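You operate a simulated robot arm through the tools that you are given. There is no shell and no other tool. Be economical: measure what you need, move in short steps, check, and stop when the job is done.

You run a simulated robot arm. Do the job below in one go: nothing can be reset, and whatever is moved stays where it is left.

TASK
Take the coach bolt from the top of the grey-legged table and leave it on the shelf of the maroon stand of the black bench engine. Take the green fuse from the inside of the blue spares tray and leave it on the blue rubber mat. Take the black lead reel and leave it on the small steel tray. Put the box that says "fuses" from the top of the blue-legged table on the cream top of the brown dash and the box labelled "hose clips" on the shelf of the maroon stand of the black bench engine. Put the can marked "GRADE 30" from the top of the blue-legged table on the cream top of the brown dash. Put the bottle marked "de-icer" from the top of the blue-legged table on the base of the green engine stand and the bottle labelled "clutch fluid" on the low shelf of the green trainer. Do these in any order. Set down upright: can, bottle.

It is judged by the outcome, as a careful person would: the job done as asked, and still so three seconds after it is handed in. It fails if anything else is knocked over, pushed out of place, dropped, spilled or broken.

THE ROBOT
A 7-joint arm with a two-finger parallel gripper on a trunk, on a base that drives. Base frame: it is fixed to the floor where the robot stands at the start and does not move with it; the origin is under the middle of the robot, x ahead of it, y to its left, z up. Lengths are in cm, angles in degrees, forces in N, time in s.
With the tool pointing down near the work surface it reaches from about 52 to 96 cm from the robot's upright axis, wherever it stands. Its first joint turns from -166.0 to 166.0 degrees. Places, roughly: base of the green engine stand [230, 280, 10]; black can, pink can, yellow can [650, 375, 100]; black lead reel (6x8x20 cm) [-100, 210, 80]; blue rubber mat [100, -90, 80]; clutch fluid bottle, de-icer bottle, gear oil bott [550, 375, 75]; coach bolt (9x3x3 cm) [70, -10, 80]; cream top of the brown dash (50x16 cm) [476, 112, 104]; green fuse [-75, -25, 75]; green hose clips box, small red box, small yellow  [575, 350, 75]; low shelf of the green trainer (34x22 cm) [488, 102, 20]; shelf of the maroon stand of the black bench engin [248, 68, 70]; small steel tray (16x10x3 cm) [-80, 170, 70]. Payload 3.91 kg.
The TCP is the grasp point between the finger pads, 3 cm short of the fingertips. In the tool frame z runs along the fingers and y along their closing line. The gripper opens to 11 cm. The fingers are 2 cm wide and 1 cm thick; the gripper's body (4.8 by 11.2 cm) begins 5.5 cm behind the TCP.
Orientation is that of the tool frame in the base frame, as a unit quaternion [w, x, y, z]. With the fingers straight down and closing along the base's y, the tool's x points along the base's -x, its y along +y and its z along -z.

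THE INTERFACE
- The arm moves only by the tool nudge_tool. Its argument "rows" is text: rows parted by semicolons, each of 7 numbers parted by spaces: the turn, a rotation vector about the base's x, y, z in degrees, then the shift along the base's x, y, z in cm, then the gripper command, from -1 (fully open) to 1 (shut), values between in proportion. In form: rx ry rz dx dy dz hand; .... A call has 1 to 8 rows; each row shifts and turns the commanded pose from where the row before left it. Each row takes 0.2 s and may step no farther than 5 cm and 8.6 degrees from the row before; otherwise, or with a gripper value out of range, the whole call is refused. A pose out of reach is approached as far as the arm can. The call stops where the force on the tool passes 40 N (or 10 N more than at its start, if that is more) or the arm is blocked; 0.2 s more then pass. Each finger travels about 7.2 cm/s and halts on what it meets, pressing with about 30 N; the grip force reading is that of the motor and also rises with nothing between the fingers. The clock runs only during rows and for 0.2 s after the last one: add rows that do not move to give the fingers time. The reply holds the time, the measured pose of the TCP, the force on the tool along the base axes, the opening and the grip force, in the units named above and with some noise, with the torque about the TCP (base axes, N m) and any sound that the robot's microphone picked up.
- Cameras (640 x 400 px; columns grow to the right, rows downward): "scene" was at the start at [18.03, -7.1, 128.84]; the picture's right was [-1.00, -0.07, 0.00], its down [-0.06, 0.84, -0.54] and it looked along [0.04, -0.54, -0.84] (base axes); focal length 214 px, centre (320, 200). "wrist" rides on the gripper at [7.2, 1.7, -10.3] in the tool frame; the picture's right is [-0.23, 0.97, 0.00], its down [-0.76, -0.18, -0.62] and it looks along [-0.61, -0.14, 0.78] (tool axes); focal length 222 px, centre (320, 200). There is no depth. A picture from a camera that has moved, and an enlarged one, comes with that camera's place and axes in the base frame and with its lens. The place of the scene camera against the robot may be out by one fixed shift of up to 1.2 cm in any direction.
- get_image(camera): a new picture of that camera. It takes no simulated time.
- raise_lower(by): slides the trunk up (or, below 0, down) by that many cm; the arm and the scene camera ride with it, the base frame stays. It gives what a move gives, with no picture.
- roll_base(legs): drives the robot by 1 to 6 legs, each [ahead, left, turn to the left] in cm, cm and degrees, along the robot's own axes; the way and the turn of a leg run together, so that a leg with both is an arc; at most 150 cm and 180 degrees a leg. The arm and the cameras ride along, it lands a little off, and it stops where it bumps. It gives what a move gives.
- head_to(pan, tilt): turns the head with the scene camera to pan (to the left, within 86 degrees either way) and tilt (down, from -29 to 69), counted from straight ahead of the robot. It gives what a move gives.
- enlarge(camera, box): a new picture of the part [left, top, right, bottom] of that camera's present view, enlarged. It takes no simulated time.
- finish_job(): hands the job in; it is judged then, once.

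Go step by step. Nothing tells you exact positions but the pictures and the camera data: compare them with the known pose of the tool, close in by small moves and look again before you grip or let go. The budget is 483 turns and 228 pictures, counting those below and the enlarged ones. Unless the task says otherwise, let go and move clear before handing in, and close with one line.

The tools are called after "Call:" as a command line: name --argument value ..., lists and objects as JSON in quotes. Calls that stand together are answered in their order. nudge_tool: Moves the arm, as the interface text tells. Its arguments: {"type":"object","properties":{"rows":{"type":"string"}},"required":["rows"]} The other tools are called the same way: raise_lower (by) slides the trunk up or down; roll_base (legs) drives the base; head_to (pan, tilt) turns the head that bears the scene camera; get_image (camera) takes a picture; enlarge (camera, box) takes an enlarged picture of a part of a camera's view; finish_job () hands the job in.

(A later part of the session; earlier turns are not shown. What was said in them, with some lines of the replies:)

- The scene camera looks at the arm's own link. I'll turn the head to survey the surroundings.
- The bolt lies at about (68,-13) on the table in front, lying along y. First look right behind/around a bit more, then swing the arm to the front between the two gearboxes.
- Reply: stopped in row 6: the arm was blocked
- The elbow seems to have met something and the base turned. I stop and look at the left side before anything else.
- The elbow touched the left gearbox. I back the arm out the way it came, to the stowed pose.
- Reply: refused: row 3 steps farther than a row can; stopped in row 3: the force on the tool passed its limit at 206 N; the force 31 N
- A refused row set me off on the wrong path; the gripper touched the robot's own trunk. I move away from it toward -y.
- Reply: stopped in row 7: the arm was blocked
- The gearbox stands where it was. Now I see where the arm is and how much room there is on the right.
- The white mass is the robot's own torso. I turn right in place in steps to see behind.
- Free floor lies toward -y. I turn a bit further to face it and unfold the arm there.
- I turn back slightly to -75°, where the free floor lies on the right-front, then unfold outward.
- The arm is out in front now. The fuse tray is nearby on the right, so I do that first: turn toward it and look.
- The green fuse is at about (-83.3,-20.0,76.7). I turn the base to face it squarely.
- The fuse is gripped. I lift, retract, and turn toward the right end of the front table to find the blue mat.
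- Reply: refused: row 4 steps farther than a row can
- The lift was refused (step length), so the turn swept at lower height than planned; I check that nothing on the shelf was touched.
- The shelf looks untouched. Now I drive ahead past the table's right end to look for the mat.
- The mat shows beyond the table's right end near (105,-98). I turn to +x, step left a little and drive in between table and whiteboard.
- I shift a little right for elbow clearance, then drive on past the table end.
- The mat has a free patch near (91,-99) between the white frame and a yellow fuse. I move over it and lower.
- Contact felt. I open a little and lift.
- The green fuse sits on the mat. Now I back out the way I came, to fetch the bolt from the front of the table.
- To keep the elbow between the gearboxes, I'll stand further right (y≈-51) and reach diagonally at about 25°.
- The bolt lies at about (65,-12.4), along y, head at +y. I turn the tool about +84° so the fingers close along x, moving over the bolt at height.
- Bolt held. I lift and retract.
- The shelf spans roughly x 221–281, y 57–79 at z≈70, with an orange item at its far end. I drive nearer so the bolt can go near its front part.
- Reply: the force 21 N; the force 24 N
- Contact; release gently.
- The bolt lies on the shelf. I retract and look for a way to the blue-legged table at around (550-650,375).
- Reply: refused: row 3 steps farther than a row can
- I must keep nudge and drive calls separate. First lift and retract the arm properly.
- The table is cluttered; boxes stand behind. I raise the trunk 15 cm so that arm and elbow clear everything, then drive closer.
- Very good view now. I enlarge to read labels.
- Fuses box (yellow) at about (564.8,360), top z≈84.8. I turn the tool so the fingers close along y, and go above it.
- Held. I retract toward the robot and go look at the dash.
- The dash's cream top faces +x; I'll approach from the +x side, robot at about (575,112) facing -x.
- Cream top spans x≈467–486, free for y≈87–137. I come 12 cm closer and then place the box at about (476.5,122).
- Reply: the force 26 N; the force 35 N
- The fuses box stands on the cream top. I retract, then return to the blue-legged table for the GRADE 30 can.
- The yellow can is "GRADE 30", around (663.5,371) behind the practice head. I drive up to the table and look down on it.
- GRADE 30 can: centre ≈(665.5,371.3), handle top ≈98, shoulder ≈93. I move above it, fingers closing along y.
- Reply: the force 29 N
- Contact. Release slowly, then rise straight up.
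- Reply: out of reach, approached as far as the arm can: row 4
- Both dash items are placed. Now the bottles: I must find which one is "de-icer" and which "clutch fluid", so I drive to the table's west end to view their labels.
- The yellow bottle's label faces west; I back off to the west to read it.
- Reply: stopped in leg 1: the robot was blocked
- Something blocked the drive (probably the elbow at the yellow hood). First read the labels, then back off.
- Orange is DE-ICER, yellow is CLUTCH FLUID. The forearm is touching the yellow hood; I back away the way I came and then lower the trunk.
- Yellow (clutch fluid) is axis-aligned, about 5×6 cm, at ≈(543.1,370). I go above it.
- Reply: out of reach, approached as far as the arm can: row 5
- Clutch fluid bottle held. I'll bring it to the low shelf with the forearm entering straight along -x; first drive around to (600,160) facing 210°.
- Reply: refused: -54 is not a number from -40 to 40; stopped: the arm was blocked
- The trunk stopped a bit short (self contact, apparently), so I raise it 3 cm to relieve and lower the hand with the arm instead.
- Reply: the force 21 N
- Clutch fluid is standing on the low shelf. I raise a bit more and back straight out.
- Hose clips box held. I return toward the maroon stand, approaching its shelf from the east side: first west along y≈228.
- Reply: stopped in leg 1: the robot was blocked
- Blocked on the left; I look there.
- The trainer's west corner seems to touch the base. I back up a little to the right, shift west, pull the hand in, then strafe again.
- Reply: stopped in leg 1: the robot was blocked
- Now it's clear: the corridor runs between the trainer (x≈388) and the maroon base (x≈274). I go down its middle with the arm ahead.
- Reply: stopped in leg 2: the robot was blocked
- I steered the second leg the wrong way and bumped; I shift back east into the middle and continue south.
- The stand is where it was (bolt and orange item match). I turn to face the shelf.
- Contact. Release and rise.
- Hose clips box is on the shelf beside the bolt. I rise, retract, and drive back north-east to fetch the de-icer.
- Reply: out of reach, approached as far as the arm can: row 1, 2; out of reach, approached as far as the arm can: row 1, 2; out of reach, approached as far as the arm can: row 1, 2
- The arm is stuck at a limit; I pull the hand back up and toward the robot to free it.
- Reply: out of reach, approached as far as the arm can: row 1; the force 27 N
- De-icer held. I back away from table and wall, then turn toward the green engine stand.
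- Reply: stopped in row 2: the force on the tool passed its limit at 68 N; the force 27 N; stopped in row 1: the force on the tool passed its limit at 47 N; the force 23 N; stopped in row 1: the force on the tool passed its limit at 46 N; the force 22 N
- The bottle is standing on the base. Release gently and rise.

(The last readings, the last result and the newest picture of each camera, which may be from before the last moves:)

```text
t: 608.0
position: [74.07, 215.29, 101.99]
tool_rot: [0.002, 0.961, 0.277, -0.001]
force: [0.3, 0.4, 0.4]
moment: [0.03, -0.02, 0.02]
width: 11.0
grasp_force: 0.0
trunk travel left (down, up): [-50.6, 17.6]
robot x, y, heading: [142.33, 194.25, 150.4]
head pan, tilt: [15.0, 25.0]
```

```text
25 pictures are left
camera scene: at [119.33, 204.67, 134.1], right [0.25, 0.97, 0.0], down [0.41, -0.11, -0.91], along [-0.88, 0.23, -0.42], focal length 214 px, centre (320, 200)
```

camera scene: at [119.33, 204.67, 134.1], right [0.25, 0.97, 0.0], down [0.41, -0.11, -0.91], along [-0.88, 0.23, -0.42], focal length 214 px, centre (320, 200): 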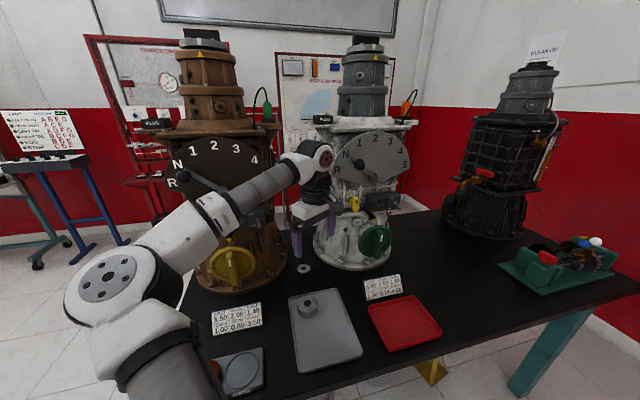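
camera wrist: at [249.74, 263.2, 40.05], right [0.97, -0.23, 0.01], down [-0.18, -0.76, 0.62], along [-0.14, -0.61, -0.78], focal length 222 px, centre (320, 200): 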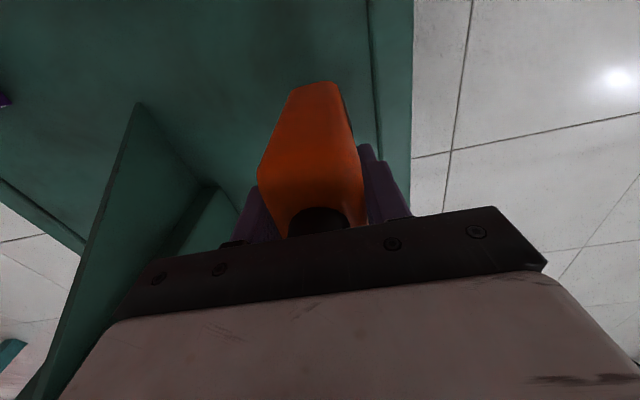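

The arm is over the gearbox table — too far this way. I back out east and go south around it.

Call:
roll_base --legs '[[-21, -12, 0], [-42.5, 74.8, 0]]'

Call:
head_to --pan 25 --tilt 20

Call:
get_image --camera "scene"

```text
t: 615.6
position: [98.81, 129.13, 102.0]
tool_rot: [0.002, 0.96, 0.278, 0.0]
force: [0.1, 0.0, 0.6]
moment: [0.04, -0.01, 0.0]
width: 10.99
grasp_force: 0.1
trunk travel left (down, up): [-50.6, 17.6]
robot x, y, heading: [167.07, 108.75, 150.8]
head pan, tilt: [15.0, 25.0]
```

```text
t: 616.4
position: [98.79, 129.1, 102.06]
tool_rot: [0.002, 0.96, 0.279, 0.0]
force: [-0.7, -0.7, 0.2]
moment: [-0.01, 0.03, 0.02]
width: 11.0
grasp_force: 0.0
trunk travel left (down, up): [-50.6, 17.6]
robot x, y, heading: [167.35, 108.43, 150.6]
head pan, tilt: [25.0, 20.0]
```

```text
24 pictures are left
camera scene: at [143.82, 117.22, 134.9], right [0.08, 1.0, 0.0], down [0.34, -0.03, -0.94], along [-0.94, 0.07, -0.34], focal length 214 px, centre (320, 200)
```

scene: 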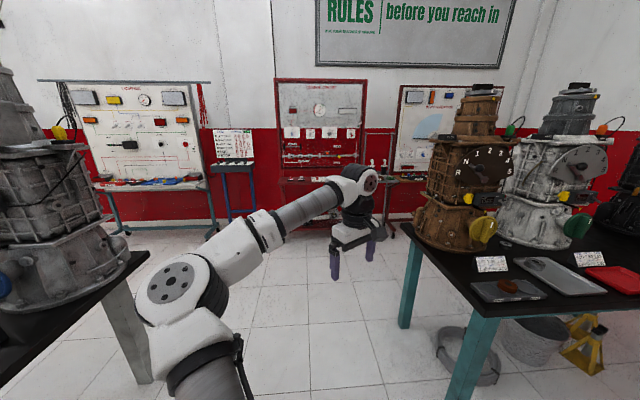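

Call:
roll_base --legs '[[75, 42.2, 0], [69, 39, 0]]'

Call:
head_to --pan -10 --tilt 25

Call:
get_image --camera "scene"

```text
t: 624.8
position: [-67.37, 127.54, 101.97]
tool_rot: [0.002, 0.959, 0.283, 0.0]
force: [0.3, -0.4, 0.7]
moment: [0.01, 0.02, -0.01]
width: 10.99
grasp_force: 0.0
trunk travel left (down, up): [-50.6, 17.6]
robot x, y, heading: [1.48, 107.5, 151.1]
head pan, tilt: [25.0, 20.0]
```

```text
t: 625.8
position: [-67.37, 127.69, 102.08]
tool_rot: [0.002, 0.959, 0.283, 0.0]
force: [0.4, -0.5, 0.2]
moment: [0.01, -0.02, 0.0]
width: 11.01
grasp_force: 0.0
trunk travel left (down, up): [-50.6, 17.6]
robot x, y, heading: [1.15, 107.36, 151.2]
head pan, tilt: [-10.0, 25.0]
```

```text
23 pictures are left
camera scene: at [-20.13, 121.24, 134.1], right [0.63, 0.78, 0.0], down [0.33, -0.26, -0.91], along [-0.71, 0.57, -0.42], focal length 214 px, centre (320, 200)
```

scene: 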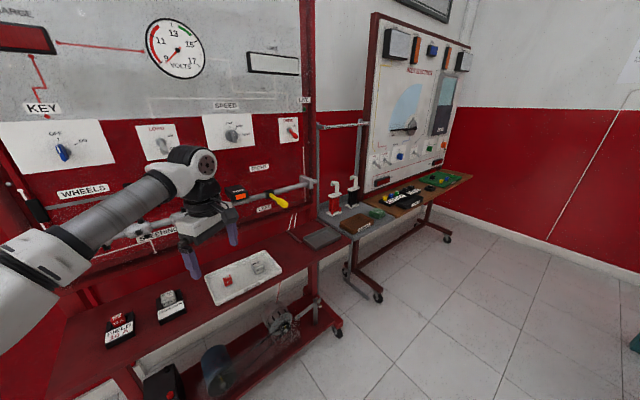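

Call:
enlarge --camera "scene" --box '[280, 110, 480, 270]'

```text
2.50 times, centred on (380, 190) of scene
camera zoom: at [-20.13, 121.24, 134.1], right [0.63, 0.78, 0.0], down [0.33, -0.26, -0.91], along [-0.71, 0.57, -0.42], focal length 536 px, centre (170, 225)
```

zoom: 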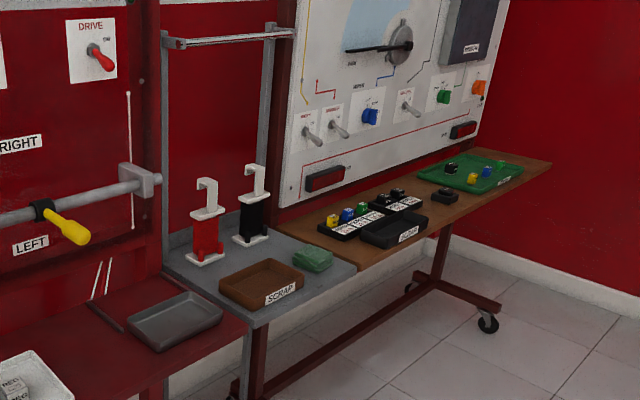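

The black reel stands at about (-102,212) beside a red one; the small steel tray is at about (-90,178). I move the base up to face them.

Call:
roll_base --legs '[[45.4, -69.8, 0]]'

Call:
head_to --pan 20 --tilt 35

Call:
get_image --camera "scene"

Call:
get_image --camera "wrist"

```text
t: 631.6
position: [-73.69, 209.88, 101.98]
tool_rot: [0.002, 0.959, 0.284, 0.0]
force: [-0.1, -0.4, 0.9]
moment: [0.0, 0.0, 0.02]
width: 11.01
grasp_force: 0.1
trunk travel left (down, up): [-50.6, 17.6]
robot x, y, heading: [-4.66, 189.92, 151.3]
head pan, tilt: [-10.0, 25.0]
```

```text
t: 632.6
position: [-73.59, 209.99, 101.91]
tool_rot: [0.003, 0.959, 0.284, 0.0]
force: [-0.3, -0.1, -0.2]
moment: [-0.05, 0.0, 0.01]
width: 11.0
grasp_force: 0.1
trunk travel left (down, up): [-50.6, 17.6]
robot x, y, heading: [-5.08, 189.96, 151.0]
head pan, tilt: [20.0, 35.0]
```

```text
21 pictures are left
camera scene: at [-27.93, 199.27, 132.52], right [0.15, 0.99, 0.0], down [0.57, -0.09, -0.82], along [-0.81, 0.12, -0.57], focal length 214 px, centre (320, 200)
```

scene: 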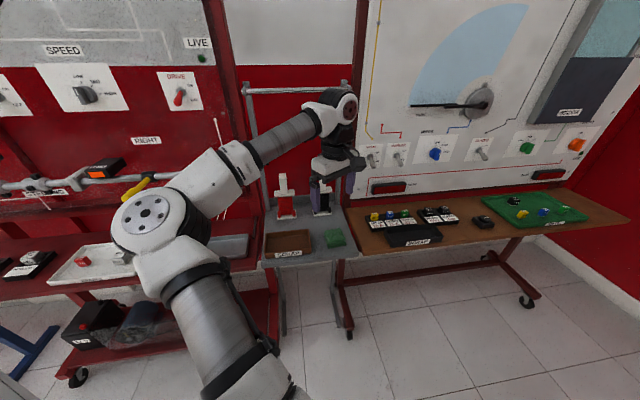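

```text
20 pictures are left
camera wrist: at [-66.64, 212.61, 112.29], right [0.34, -0.94, 0.0], down [-0.74, -0.26, 0.62], along [-0.59, -0.21, -0.78], focal length 222 px, centre (320, 200)
```

wrist: 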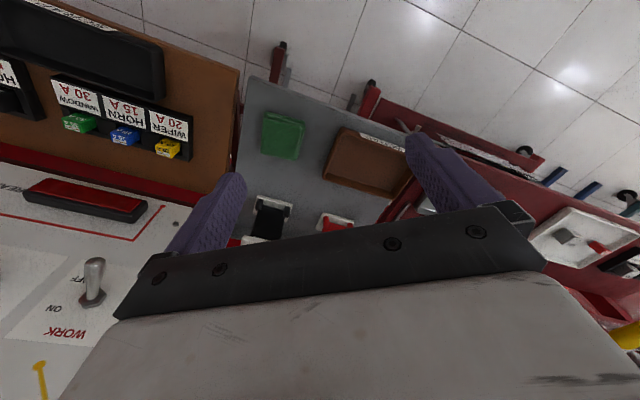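

Call:
enlarge --camera "scene" --box '[255, 150, 355, 230]'

```text
5.00 times, centred on (305, 190) of scene
camera zoom: at [-27.93, 199.27, 132.52], right [0.15, 0.99, 0.0], down [0.57, -0.09, -0.82], along [-0.81, 0.12, -0.57], focal length 1072 px, centre (395, 250)
```

zoom: 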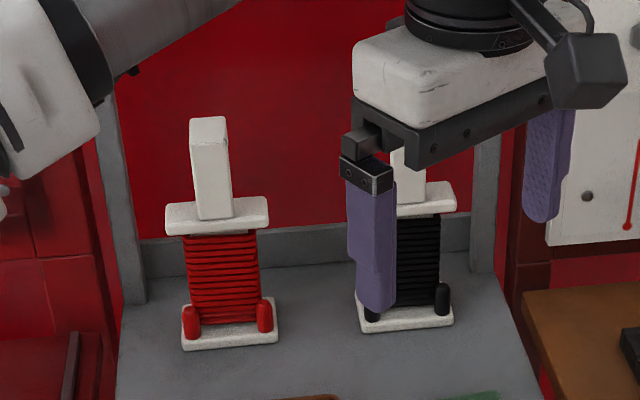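

I'll tilt the tool 40° forward so the wrist stays clear of the rack's bar, and grip the reel's white handle (fingers closing along y).

Call:
nudge_tool --rows "0 0 -6.6 -1 0.4 0 0; 0 0 -6.6 -1 0.4 0 0; 0 0 -6.6 -1 0.4 0 0; 0 0 -6.6 -1 0.4 0 0; 0 0 -6.4 -1 0.4 0 0"

Call:
nudge_tool --rows "0 8 0 -1 0 0 0; 0 8 0 -1 0 0 0; 0 8 0 -1 0 0 0; 0 8 0 -1 0 0 0; 0 8 0 -1 0 0 0"

Call:
get_image --camera "wrist"

```text
t: 633.8
position: [-78.7, 211.93, 102.0]
tool_rot: [0.0, 1.0, 0.001, -0.001]
force: [0.0, 1.2, -0.2]
moment: [0.01, 0.0, -0.02]
width: 5.49
grasp_force: 0.1
trunk travel left (down, up): [-50.6, 17.6]
robot x, y, heading: [-4.96, 189.66, 151.3]
head pan, tilt: [20.0, 35.0]
```

```text
t: 635.0
position: [-83.55, 212.0, 101.95]
tool_rot: [0.0, 0.939, 0.001, -0.344]
force: [-0.2, -0.1, 0.8]
moment: [0.03, -0.02, 0.02]
width: 5.5
grasp_force: 0.1
trunk travel left (down, up): [-50.6, 17.6]
robot x, y, heading: [-4.91, 190.19, 151.4]
head pan, tilt: [20.0, 35.0]
```

```text
18 pictures are left
camera wrist: at [-71.45, 210.42, 105.18], right [-0.17, -0.97, 0.15], down [-0.18, 0.18, 0.97], along [-0.97, 0.14, -0.21], focal length 222 px, centre (320, 200)
```

wrist: 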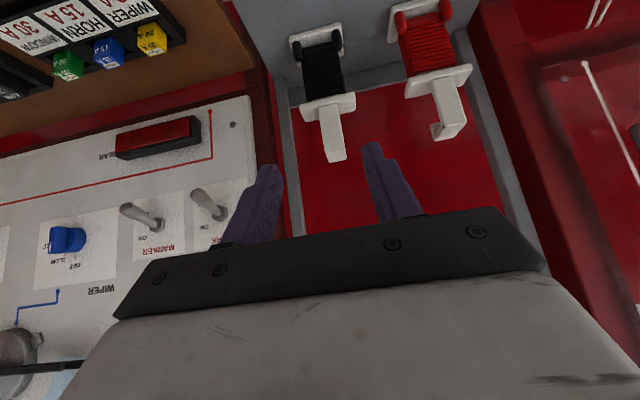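

Call:
nudge_tool --rows "0 0 0 -4.4 -0.2 0 -0.1; 0 0 0 -4.3 -0.2 0 -0.1; 0 0 0 -3 0 -3.6 -0.1; 0 0 0 -1.5 0 -1.8 -0.1"

Call:
get_image --camera "wrist"

```text
t: 636.0
position: [-96.89, 211.63, 96.56]
tool_rot: [0.001, 0.94, 0.002, -0.342]
force: [1.0, 0.5, -0.4]
moment: [-0.01, 0.03, 0.03]
width: 6.04
grasp_force: 0.0
trunk travel left (down, up): [-50.6, 17.6]
robot x, y, heading: [-4.82, 189.87, 151.2]
head pan, tilt: [20.0, 35.0]
```

```text
17 pictures are left
camera wrist: at [-84.71, 210.0, 99.79], right [-0.17, -0.97, 0.15], down [-0.18, 0.18, 0.97], along [-0.97, 0.14, -0.21], focal length 222 px, centre (320, 200)
```

wrist: 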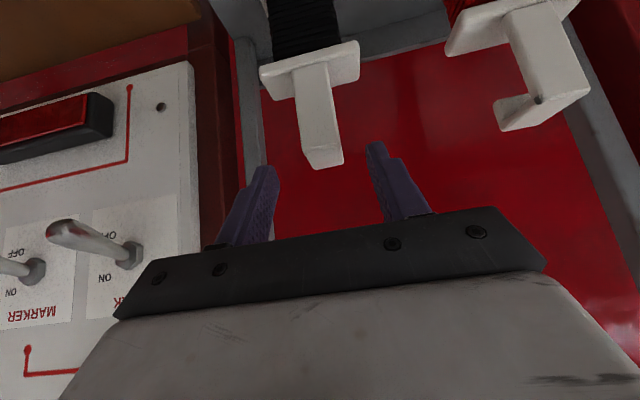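

Call:
nudge_tool --rows "0 0 0 -2.3 0 -2.7 -0.1; 0 0 0 -2.3 0 -2.6 -0.1; 0 0 0 0 0 0 -0.1"

Call:
get_image --camera "wrist"

```text
t: 636.8
position: [-101.48, 211.42, 91.33]
tool_rot: [0.001, 0.939, 0.002, -0.343]
force: [-0.2, -0.8, 0.2]
moment: [0.02, 0.01, 0.02]
width: 6.07
grasp_force: 0.0
trunk travel left (down, up): [-50.6, 17.6]
robot x, y, heading: [-4.8, 190.11, 151.2]
head pan, tilt: [20.0, 35.0]
```

```text
16 pictures are left
camera wrist: at [-89.22, 210.03, 94.43], right [-0.17, -0.97, 0.15], down [-0.18, 0.18, 0.97], along [-0.97, 0.14, -0.21], focal length 222 px, centre (320, 200)
```

wrist: 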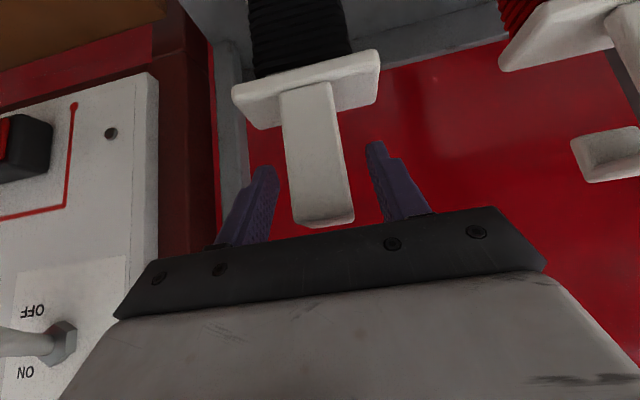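

Call:
nudge_tool --rows "0 0 0 0 0 0 0.3; 0 0 0 0 0 0 1; 0 0 0 0 0 0 1; 0 0 0 0 0 0 1"

Call:
nudge_tool --rows "0 0 0 0 0 1.5 1; 0 0 0 0 0 1.5 1; 0 0 0 0 0 0 1"

Call:
get_image --camera "wrist"

```text
t: 637.8
position: [-101.45, 211.6, 91.31]
tool_rot: [0.001, 0.939, 0.002, -0.343]
force: [-0.2, -1.2, 0.6]
moment: [-0.1, 0.06, 0.01]
width: 2.75
grasp_force: 30.3
trunk travel left (down, up): [-50.6, 17.6]
robot x, y, heading: [-4.8, 189.76, 151.5]
head pan, tilt: [20.0, 35.0]
```

```text
t: 638.6
position: [-101.52, 211.65, 94.37]
tool_rot: [0.0, 0.939, 0.001, -0.343]
force: [-0.5, -0.2, -1.7]
moment: [0.02, -0.01, 0.01]
width: 2.82
grasp_force: 30.5
trunk travel left (down, up): [-50.6, 17.6]
robot x, y, heading: [-4.31, 189.66, 151.2]
head pan, tilt: [20.0, 35.0]
```

```text
15 pictures are left
camera wrist: at [-89.26, 210.0, 97.48], right [-0.17, -0.97, 0.15], down [-0.18, 0.18, 0.97], along [-0.97, 0.14, -0.21], focal length 222 px, centre (320, 200)
```

wrist: 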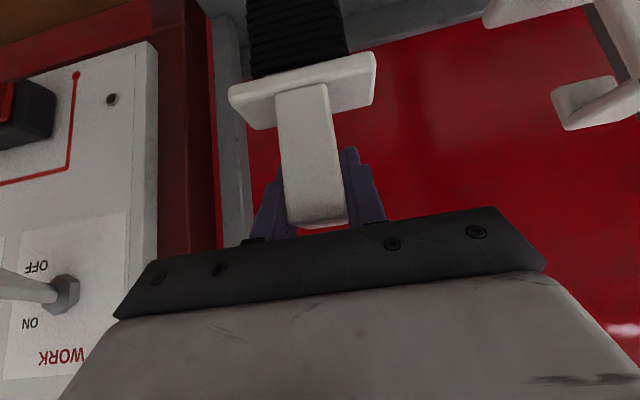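

Call:
nudge_tool --rows "0 0 0 0 0 4.5 1; 0 0 0 2 0 4 1; 0 0 0 4.8 0 0 1; 0 0 0 4.8 0 0 1; 0 0 0 4.8 0 0 1"

Call:
get_image --camera "scene"

```text
t: 639.8
position: [-84.83, 211.88, 102.75]
tool_rot: [0.0, 0.939, 0.0, -0.343]
force: [1.3, 0.3, -1.7]
moment: [0.0, 0.0, 0.02]
width: 2.81
grasp_force: 30.0
trunk travel left (down, up): [-50.6, 17.6]
robot x, y, heading: [-4.75, 189.62, 151.3]
head pan, tilt: [20.0, 35.0]
```

```text
14 pictures are left
camera scene: at [-27.91, 199.26, 132.52], right [0.15, 0.99, 0.0], down [0.57, -0.09, -0.82], along [-0.81, 0.12, -0.57], focal length 214 px, centre (320, 200)
```

scene: 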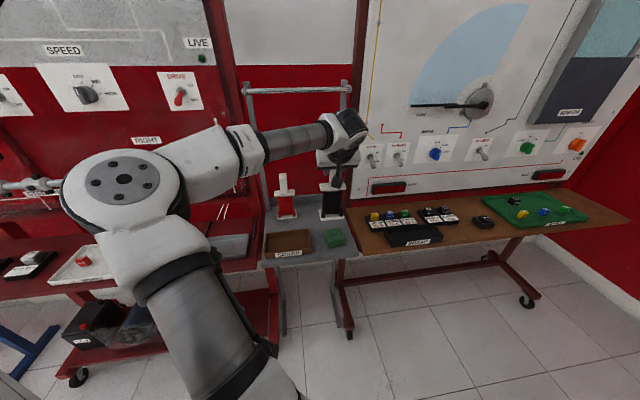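

Reel lifted clear. I carry it over to the steel tray at about (-88,177).

Call:
nudge_tool --rows "0 0 0 -0.3 -4.45 0 1; 0 0 0 -0.3 -4.45 0 1; 0 0 0 -0.3 -4.45 0 1; 0 0 0 -0.3 -4.45 0 1; 0 0 0 -0.3 -4.45 0 1; 0 0 0 -0.3 -4.45 0 1; 0 0 0 -0.3 -4.4 0 1; 0 0 0 -0.3 -4.4 0 1"

Call:
get_image --camera "wrist"

Call:
get_image --camera "scene"

```text
t: 641.6
position: [-87.44, 175.94, 102.85]
tool_rot: [0.0, 0.94, 0.001, -0.342]
force: [0.5, -0.8, -2.0]
moment: [0.01, 0.01, 0.0]
width: 2.78
grasp_force: 29.5
trunk travel left (down, up): [-50.6, 17.6]
robot x, y, heading: [-4.72, 189.97, 151.4]
head pan, tilt: [20.0, 35.0]
```

```text
13 pictures are left
camera wrist: at [-75.16, 174.45, 106.0], right [-0.17, -0.97, 0.15], down [-0.18, 0.18, 0.97], along [-0.97, 0.14, -0.21], focal length 222 px, centre (320, 200)
```

wrist: 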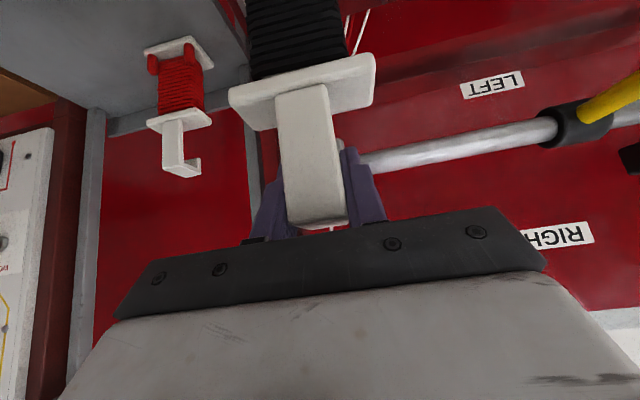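

```text
12 pictures are left
camera scene: at [-27.95, 199.23, 132.52], right [0.15, 0.99, 0.0], down [0.57, -0.09, -0.82], along [-0.81, 0.12, -0.57], focal length 214 px, centre (320, 200)
```

scene: 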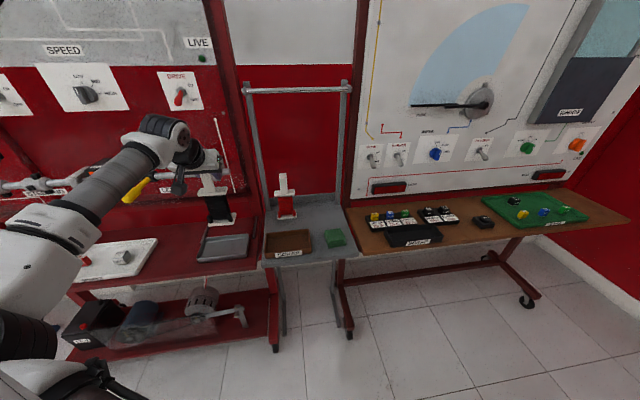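

Call:
nudge_tool --rows "0 0 0 3.6 -1.6 -2 1; 0 0 0 0 0 -4 1; 0 0 0 0 0 0 1"

Call:
enlarge --camera "scene" --box '[160, 150, 280, 280]'

```text
t: 642.4
position: [-83.66, 174.45, 96.54]
tool_rot: [0.0, 0.939, 0.002, -0.343]
force: [-0.9, 0.0, -1.9]
moment: [-0.03, 0.01, -0.03]
width: 2.8
grasp_force: 30.1
trunk travel left (down, up): [-50.6, 17.6]
robot x, y, heading: [-4.46, 189.9, 151.3]
head pan, tilt: [20.0, 35.0]
```

```text
3.08 times, centred on (220, 215) of scene
camera zoom: at [-27.95, 199.26, 132.52], right [0.15, 0.99, 0.0], down [0.57, -0.09, -0.82], along [-0.81, 0.12, -0.57], focal length 660 px, centre (628, 154)
```

zoom: 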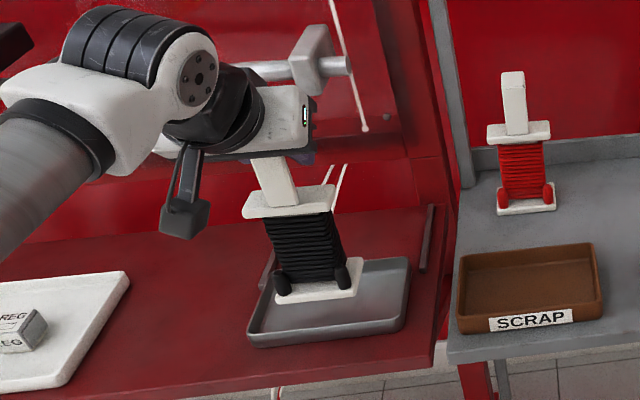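

Call:
nudge_tool --rows "0 0 0 -1.2 1.2 -1.5 1; 0 0 0 0 0 -1.3 1; 0 0 0 0 0 0 1"

Call:
enlarge --camera "scene" --box '[190, 200, 270, 280]'

```text
t: 643.2
position: [-85.06, 175.73, 93.83]
tool_rot: [0.0, 0.94, 0.002, -0.342]
force: [0.1, 0.0, -1.4]
moment: [0.03, -0.01, 0.0]
width: 2.8
grasp_force: 30.1
trunk travel left (down, up): [-50.6, 17.6]
robot x, y, heading: [-4.57, 189.83, 151.2]
head pan, tilt: [20.0, 35.0]
```

```text
5.00 times, centred on (230, 240) of scene
camera zoom: at [-27.94, 199.25, 132.52], right [0.15, 0.99, 0.0], down [0.57, -0.09, -0.82], along [-0.81, 0.12, -0.57], focal length 1072 px, centre (770, 0)
```

zoom: 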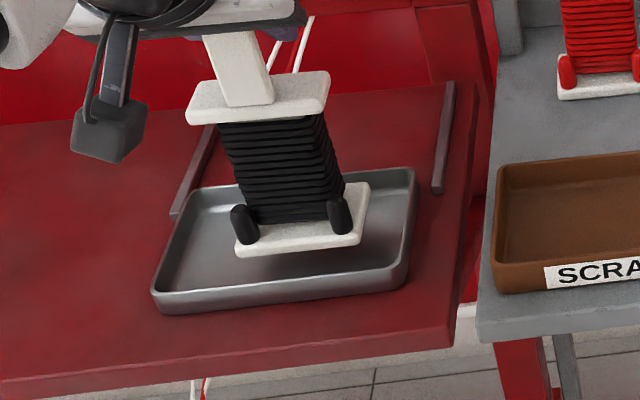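

Call:
nudge_tool --rows "0 0 0 0.8 0 -0.8 1; 0 0 0 0 0 -0.7 1; 0 0 0 0 0 0 1"

Call:
nudge_tool --rows "0 0 0 0 0 -0.5 1; 0 0 0 0 0 0 1"

Call:
nudge_tool --rows "0 0 0 0 0 -0.5 1; 0 0 0 0 0 0 1"

```text
t: 644.0
position: [-84.21, 175.73, 92.4]
tool_rot: [0.001, 0.939, 0.003, -0.343]
force: [0.0, -0.6, -1.5]
moment: [0.02, 0.02, 0.03]
width: 2.8
grasp_force: 29.8
trunk travel left (down, up): [-50.6, 17.6]
robot x, y, heading: [-4.77, 189.66, 151.1]
head pan, tilt: [20.0, 35.0]
```

```text
t: 644.6
position: [-84.18, 175.57, 92.03]
tool_rot: [0.001, 0.94, 0.002, -0.343]
force: [-0.4, -0.5, -1.2]
moment: [-0.01, 0.01, -0.02]
width: 2.78
grasp_force: 30.4
trunk travel left (down, up): [-50.6, 17.6]
robot x, y, heading: [-4.88, 189.87, 151.4]
head pan, tilt: [20.0, 35.0]
```

```text
t: 645.2
position: [-84.23, 175.62, 91.53]
tool_rot: [0.001, 0.939, 0.002, -0.343]
force: [-0.5, -1.0, 5.5]
moment: [0.25, -0.24, -0.01]
width: 2.76
grasp_force: 30.4
trunk travel left (down, up): [-50.6, 17.6]
robot x, y, heading: [-4.76, 189.88, 151.2]
head pan, tilt: [20.0, 35.0]
```

Contact. I check before letting go.

Call:
enlarge --camera "scene" --box '[190, 200, 270, 280]'

```text
5.00 times, centred on (230, 240) of scene
camera zoom: at [-27.88, 199.26, 132.54], right [0.15, 0.99, 0.0], down [0.57, -0.09, -0.82], along [-0.81, 0.12, -0.57], focal length 1072 px, centre (770, 0)
```

zoom: 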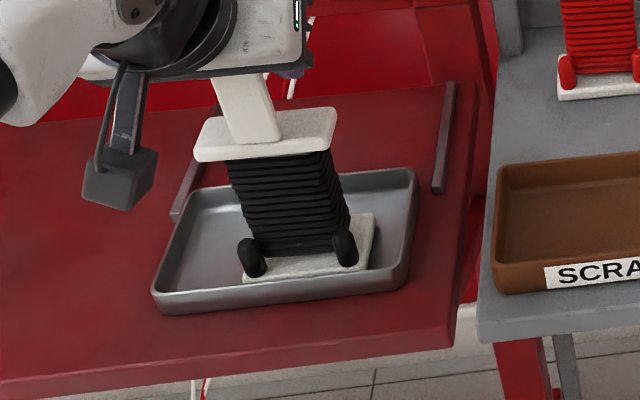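

Call:
nudge_tool --rows "0 0 0 0 0 0.1 1; 0 0 0 0 0 0 0.2; 0 0 0 0 0 0 0; 0 0 0 0 0 0 0; 0 0 0 1.9 0 2.3 0; 0 0 0 3 0 3.6 0; 0 0 0 3 0 3.6 0"

Call:
enlarge --camera "scene" --box '[160, 150, 280, 280]'

```text
t: 646.8
position: [-76.64, 176.26, 100.94]
tool_rot: [-0.001, 0.94, -0.003, -0.342]
force: [-0.5, 0.2, 0.7]
moment: [0.01, 0.0, -0.01]
width: 5.5
grasp_force: 0.1
trunk travel left (down, up): [-50.6, 17.6]
robot x, y, heading: [-4.65, 189.74, 151.5]
head pan, tilt: [20.0, 35.0]
```

```text
3.08 times, centred on (220, 215) of scene
camera zoom: at [-27.92, 199.28, 132.52], right [0.15, 0.99, 0.0], down [0.57, -0.09, -0.82], along [-0.81, 0.12, -0.57], focal length 660 px, centre (628, 154)
```

zoom: 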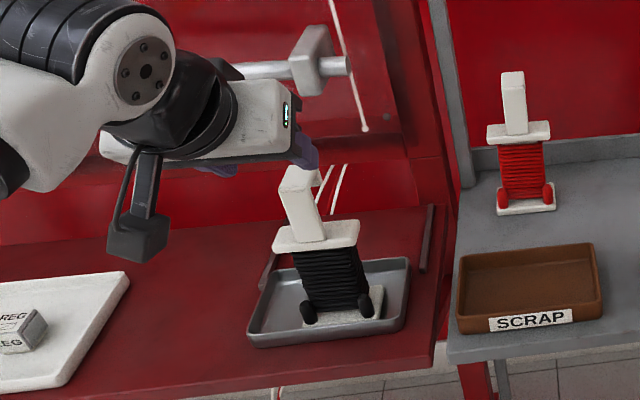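

The reel stands in the tray. I pull the hand clear and take one last look.

Call:
nudge_tool --rows "0 0 0 3 0 3.6 0; 0 0 0 3 0 2 0; 0 0 0 3 0 0 0; 0 0 0 0 0 0 0"

Call:
enlarge --camera "scene" --box '[160, 150, 320, 280]'

```text
t: 647.6
position: [-72.18, 183.48, 106.78]
tool_rot: [-0.02, 0.937, -0.084, -0.339]
force: [0.2, 0.1, -0.3]
moment: [0.0, 0.03, 0.0]
width: 5.5
grasp_force: 0.0
trunk travel left (down, up): [-50.6, 17.6]
robot x, y, heading: [-4.69, 189.69, 151.2]
head pan, tilt: [20.0, 35.0]
stopped in row 3: the arm was blocked; the commanded pose is now the measured one
```

```text
3.08 times, centred on (240, 215) of scene
camera zoom: at [-27.94, 199.26, 132.52], right [0.15, 0.99, 0.0], down [0.57, -0.09, -0.82], along [-0.81, 0.12, -0.57], focal length 660 px, centre (566, 154)
```

zoom: 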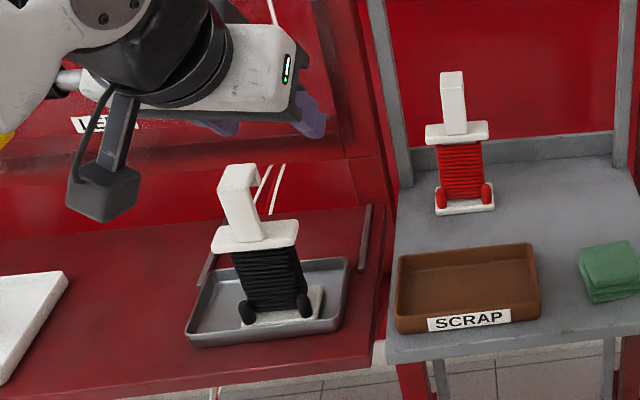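

Call:
get_image --camera "scene"

Call:
head_to --pan 70 --tilt 30

Call:
get_image --camera "scene"

```text
6 pictures are left
camera scene: at [-27.94, 199.26, 132.52], right [0.15, 0.99, 0.0], down [0.57, -0.09, -0.82], along [-0.81, 0.12, -0.57], focal length 214 px, centre (320, 200)
```

scene: 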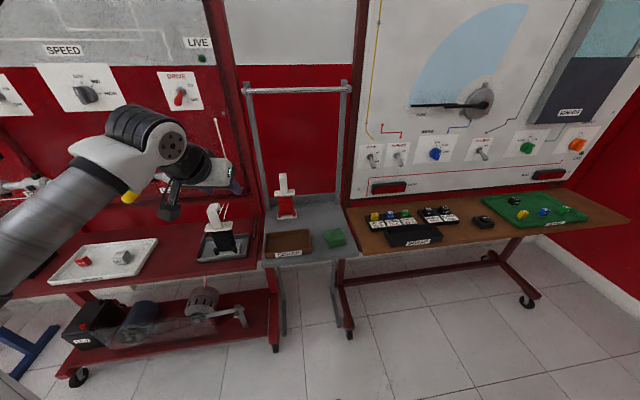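

```text
t: 648.8
position: [-72.16, 183.56, 106.83]
tool_rot: [-0.019, 0.937, -0.082, -0.339]
force: [0.4, 0.0, -1.0]
moment: [-0.03, -0.01, -0.02]
width: 5.5
grasp_force: 0.1
trunk travel left (down, up): [-50.6, 17.6]
robot x, y, heading: [-4.52, 189.94, 151.6]
head pan, tilt: [70.0, 30.0]
```

```text
5 pictures are left
camera scene: at [-26.03, 191.97, 133.3], right [-0.66, 0.75, 0.0], down [0.38, 0.33, -0.87], along [-0.65, -0.57, -0.5], focal length 214 px, centre (320, 200)
```

scene: 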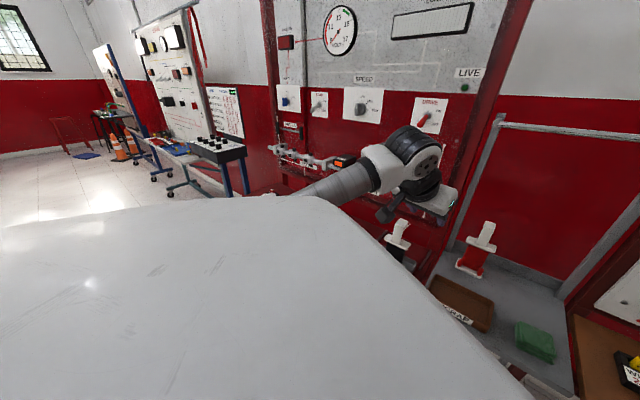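

Everything stands where it should and the hand is clear of the reel; the last stop seems to have been the elbow reaching the robot's own torso. I hand in the job.

Call:
finish_job

```text
The job is handed in.
```

All eight items have been moved to the places you named, and the GRADE 30 can and both bottles were set down upright. I looked at each one after letting go. On the way the arm or base bumped the left gearbox, the yellow hood and the maroon stand, and was stopped a few more times by contacts I couldn't see; I saw nothing shifted or knocked over.
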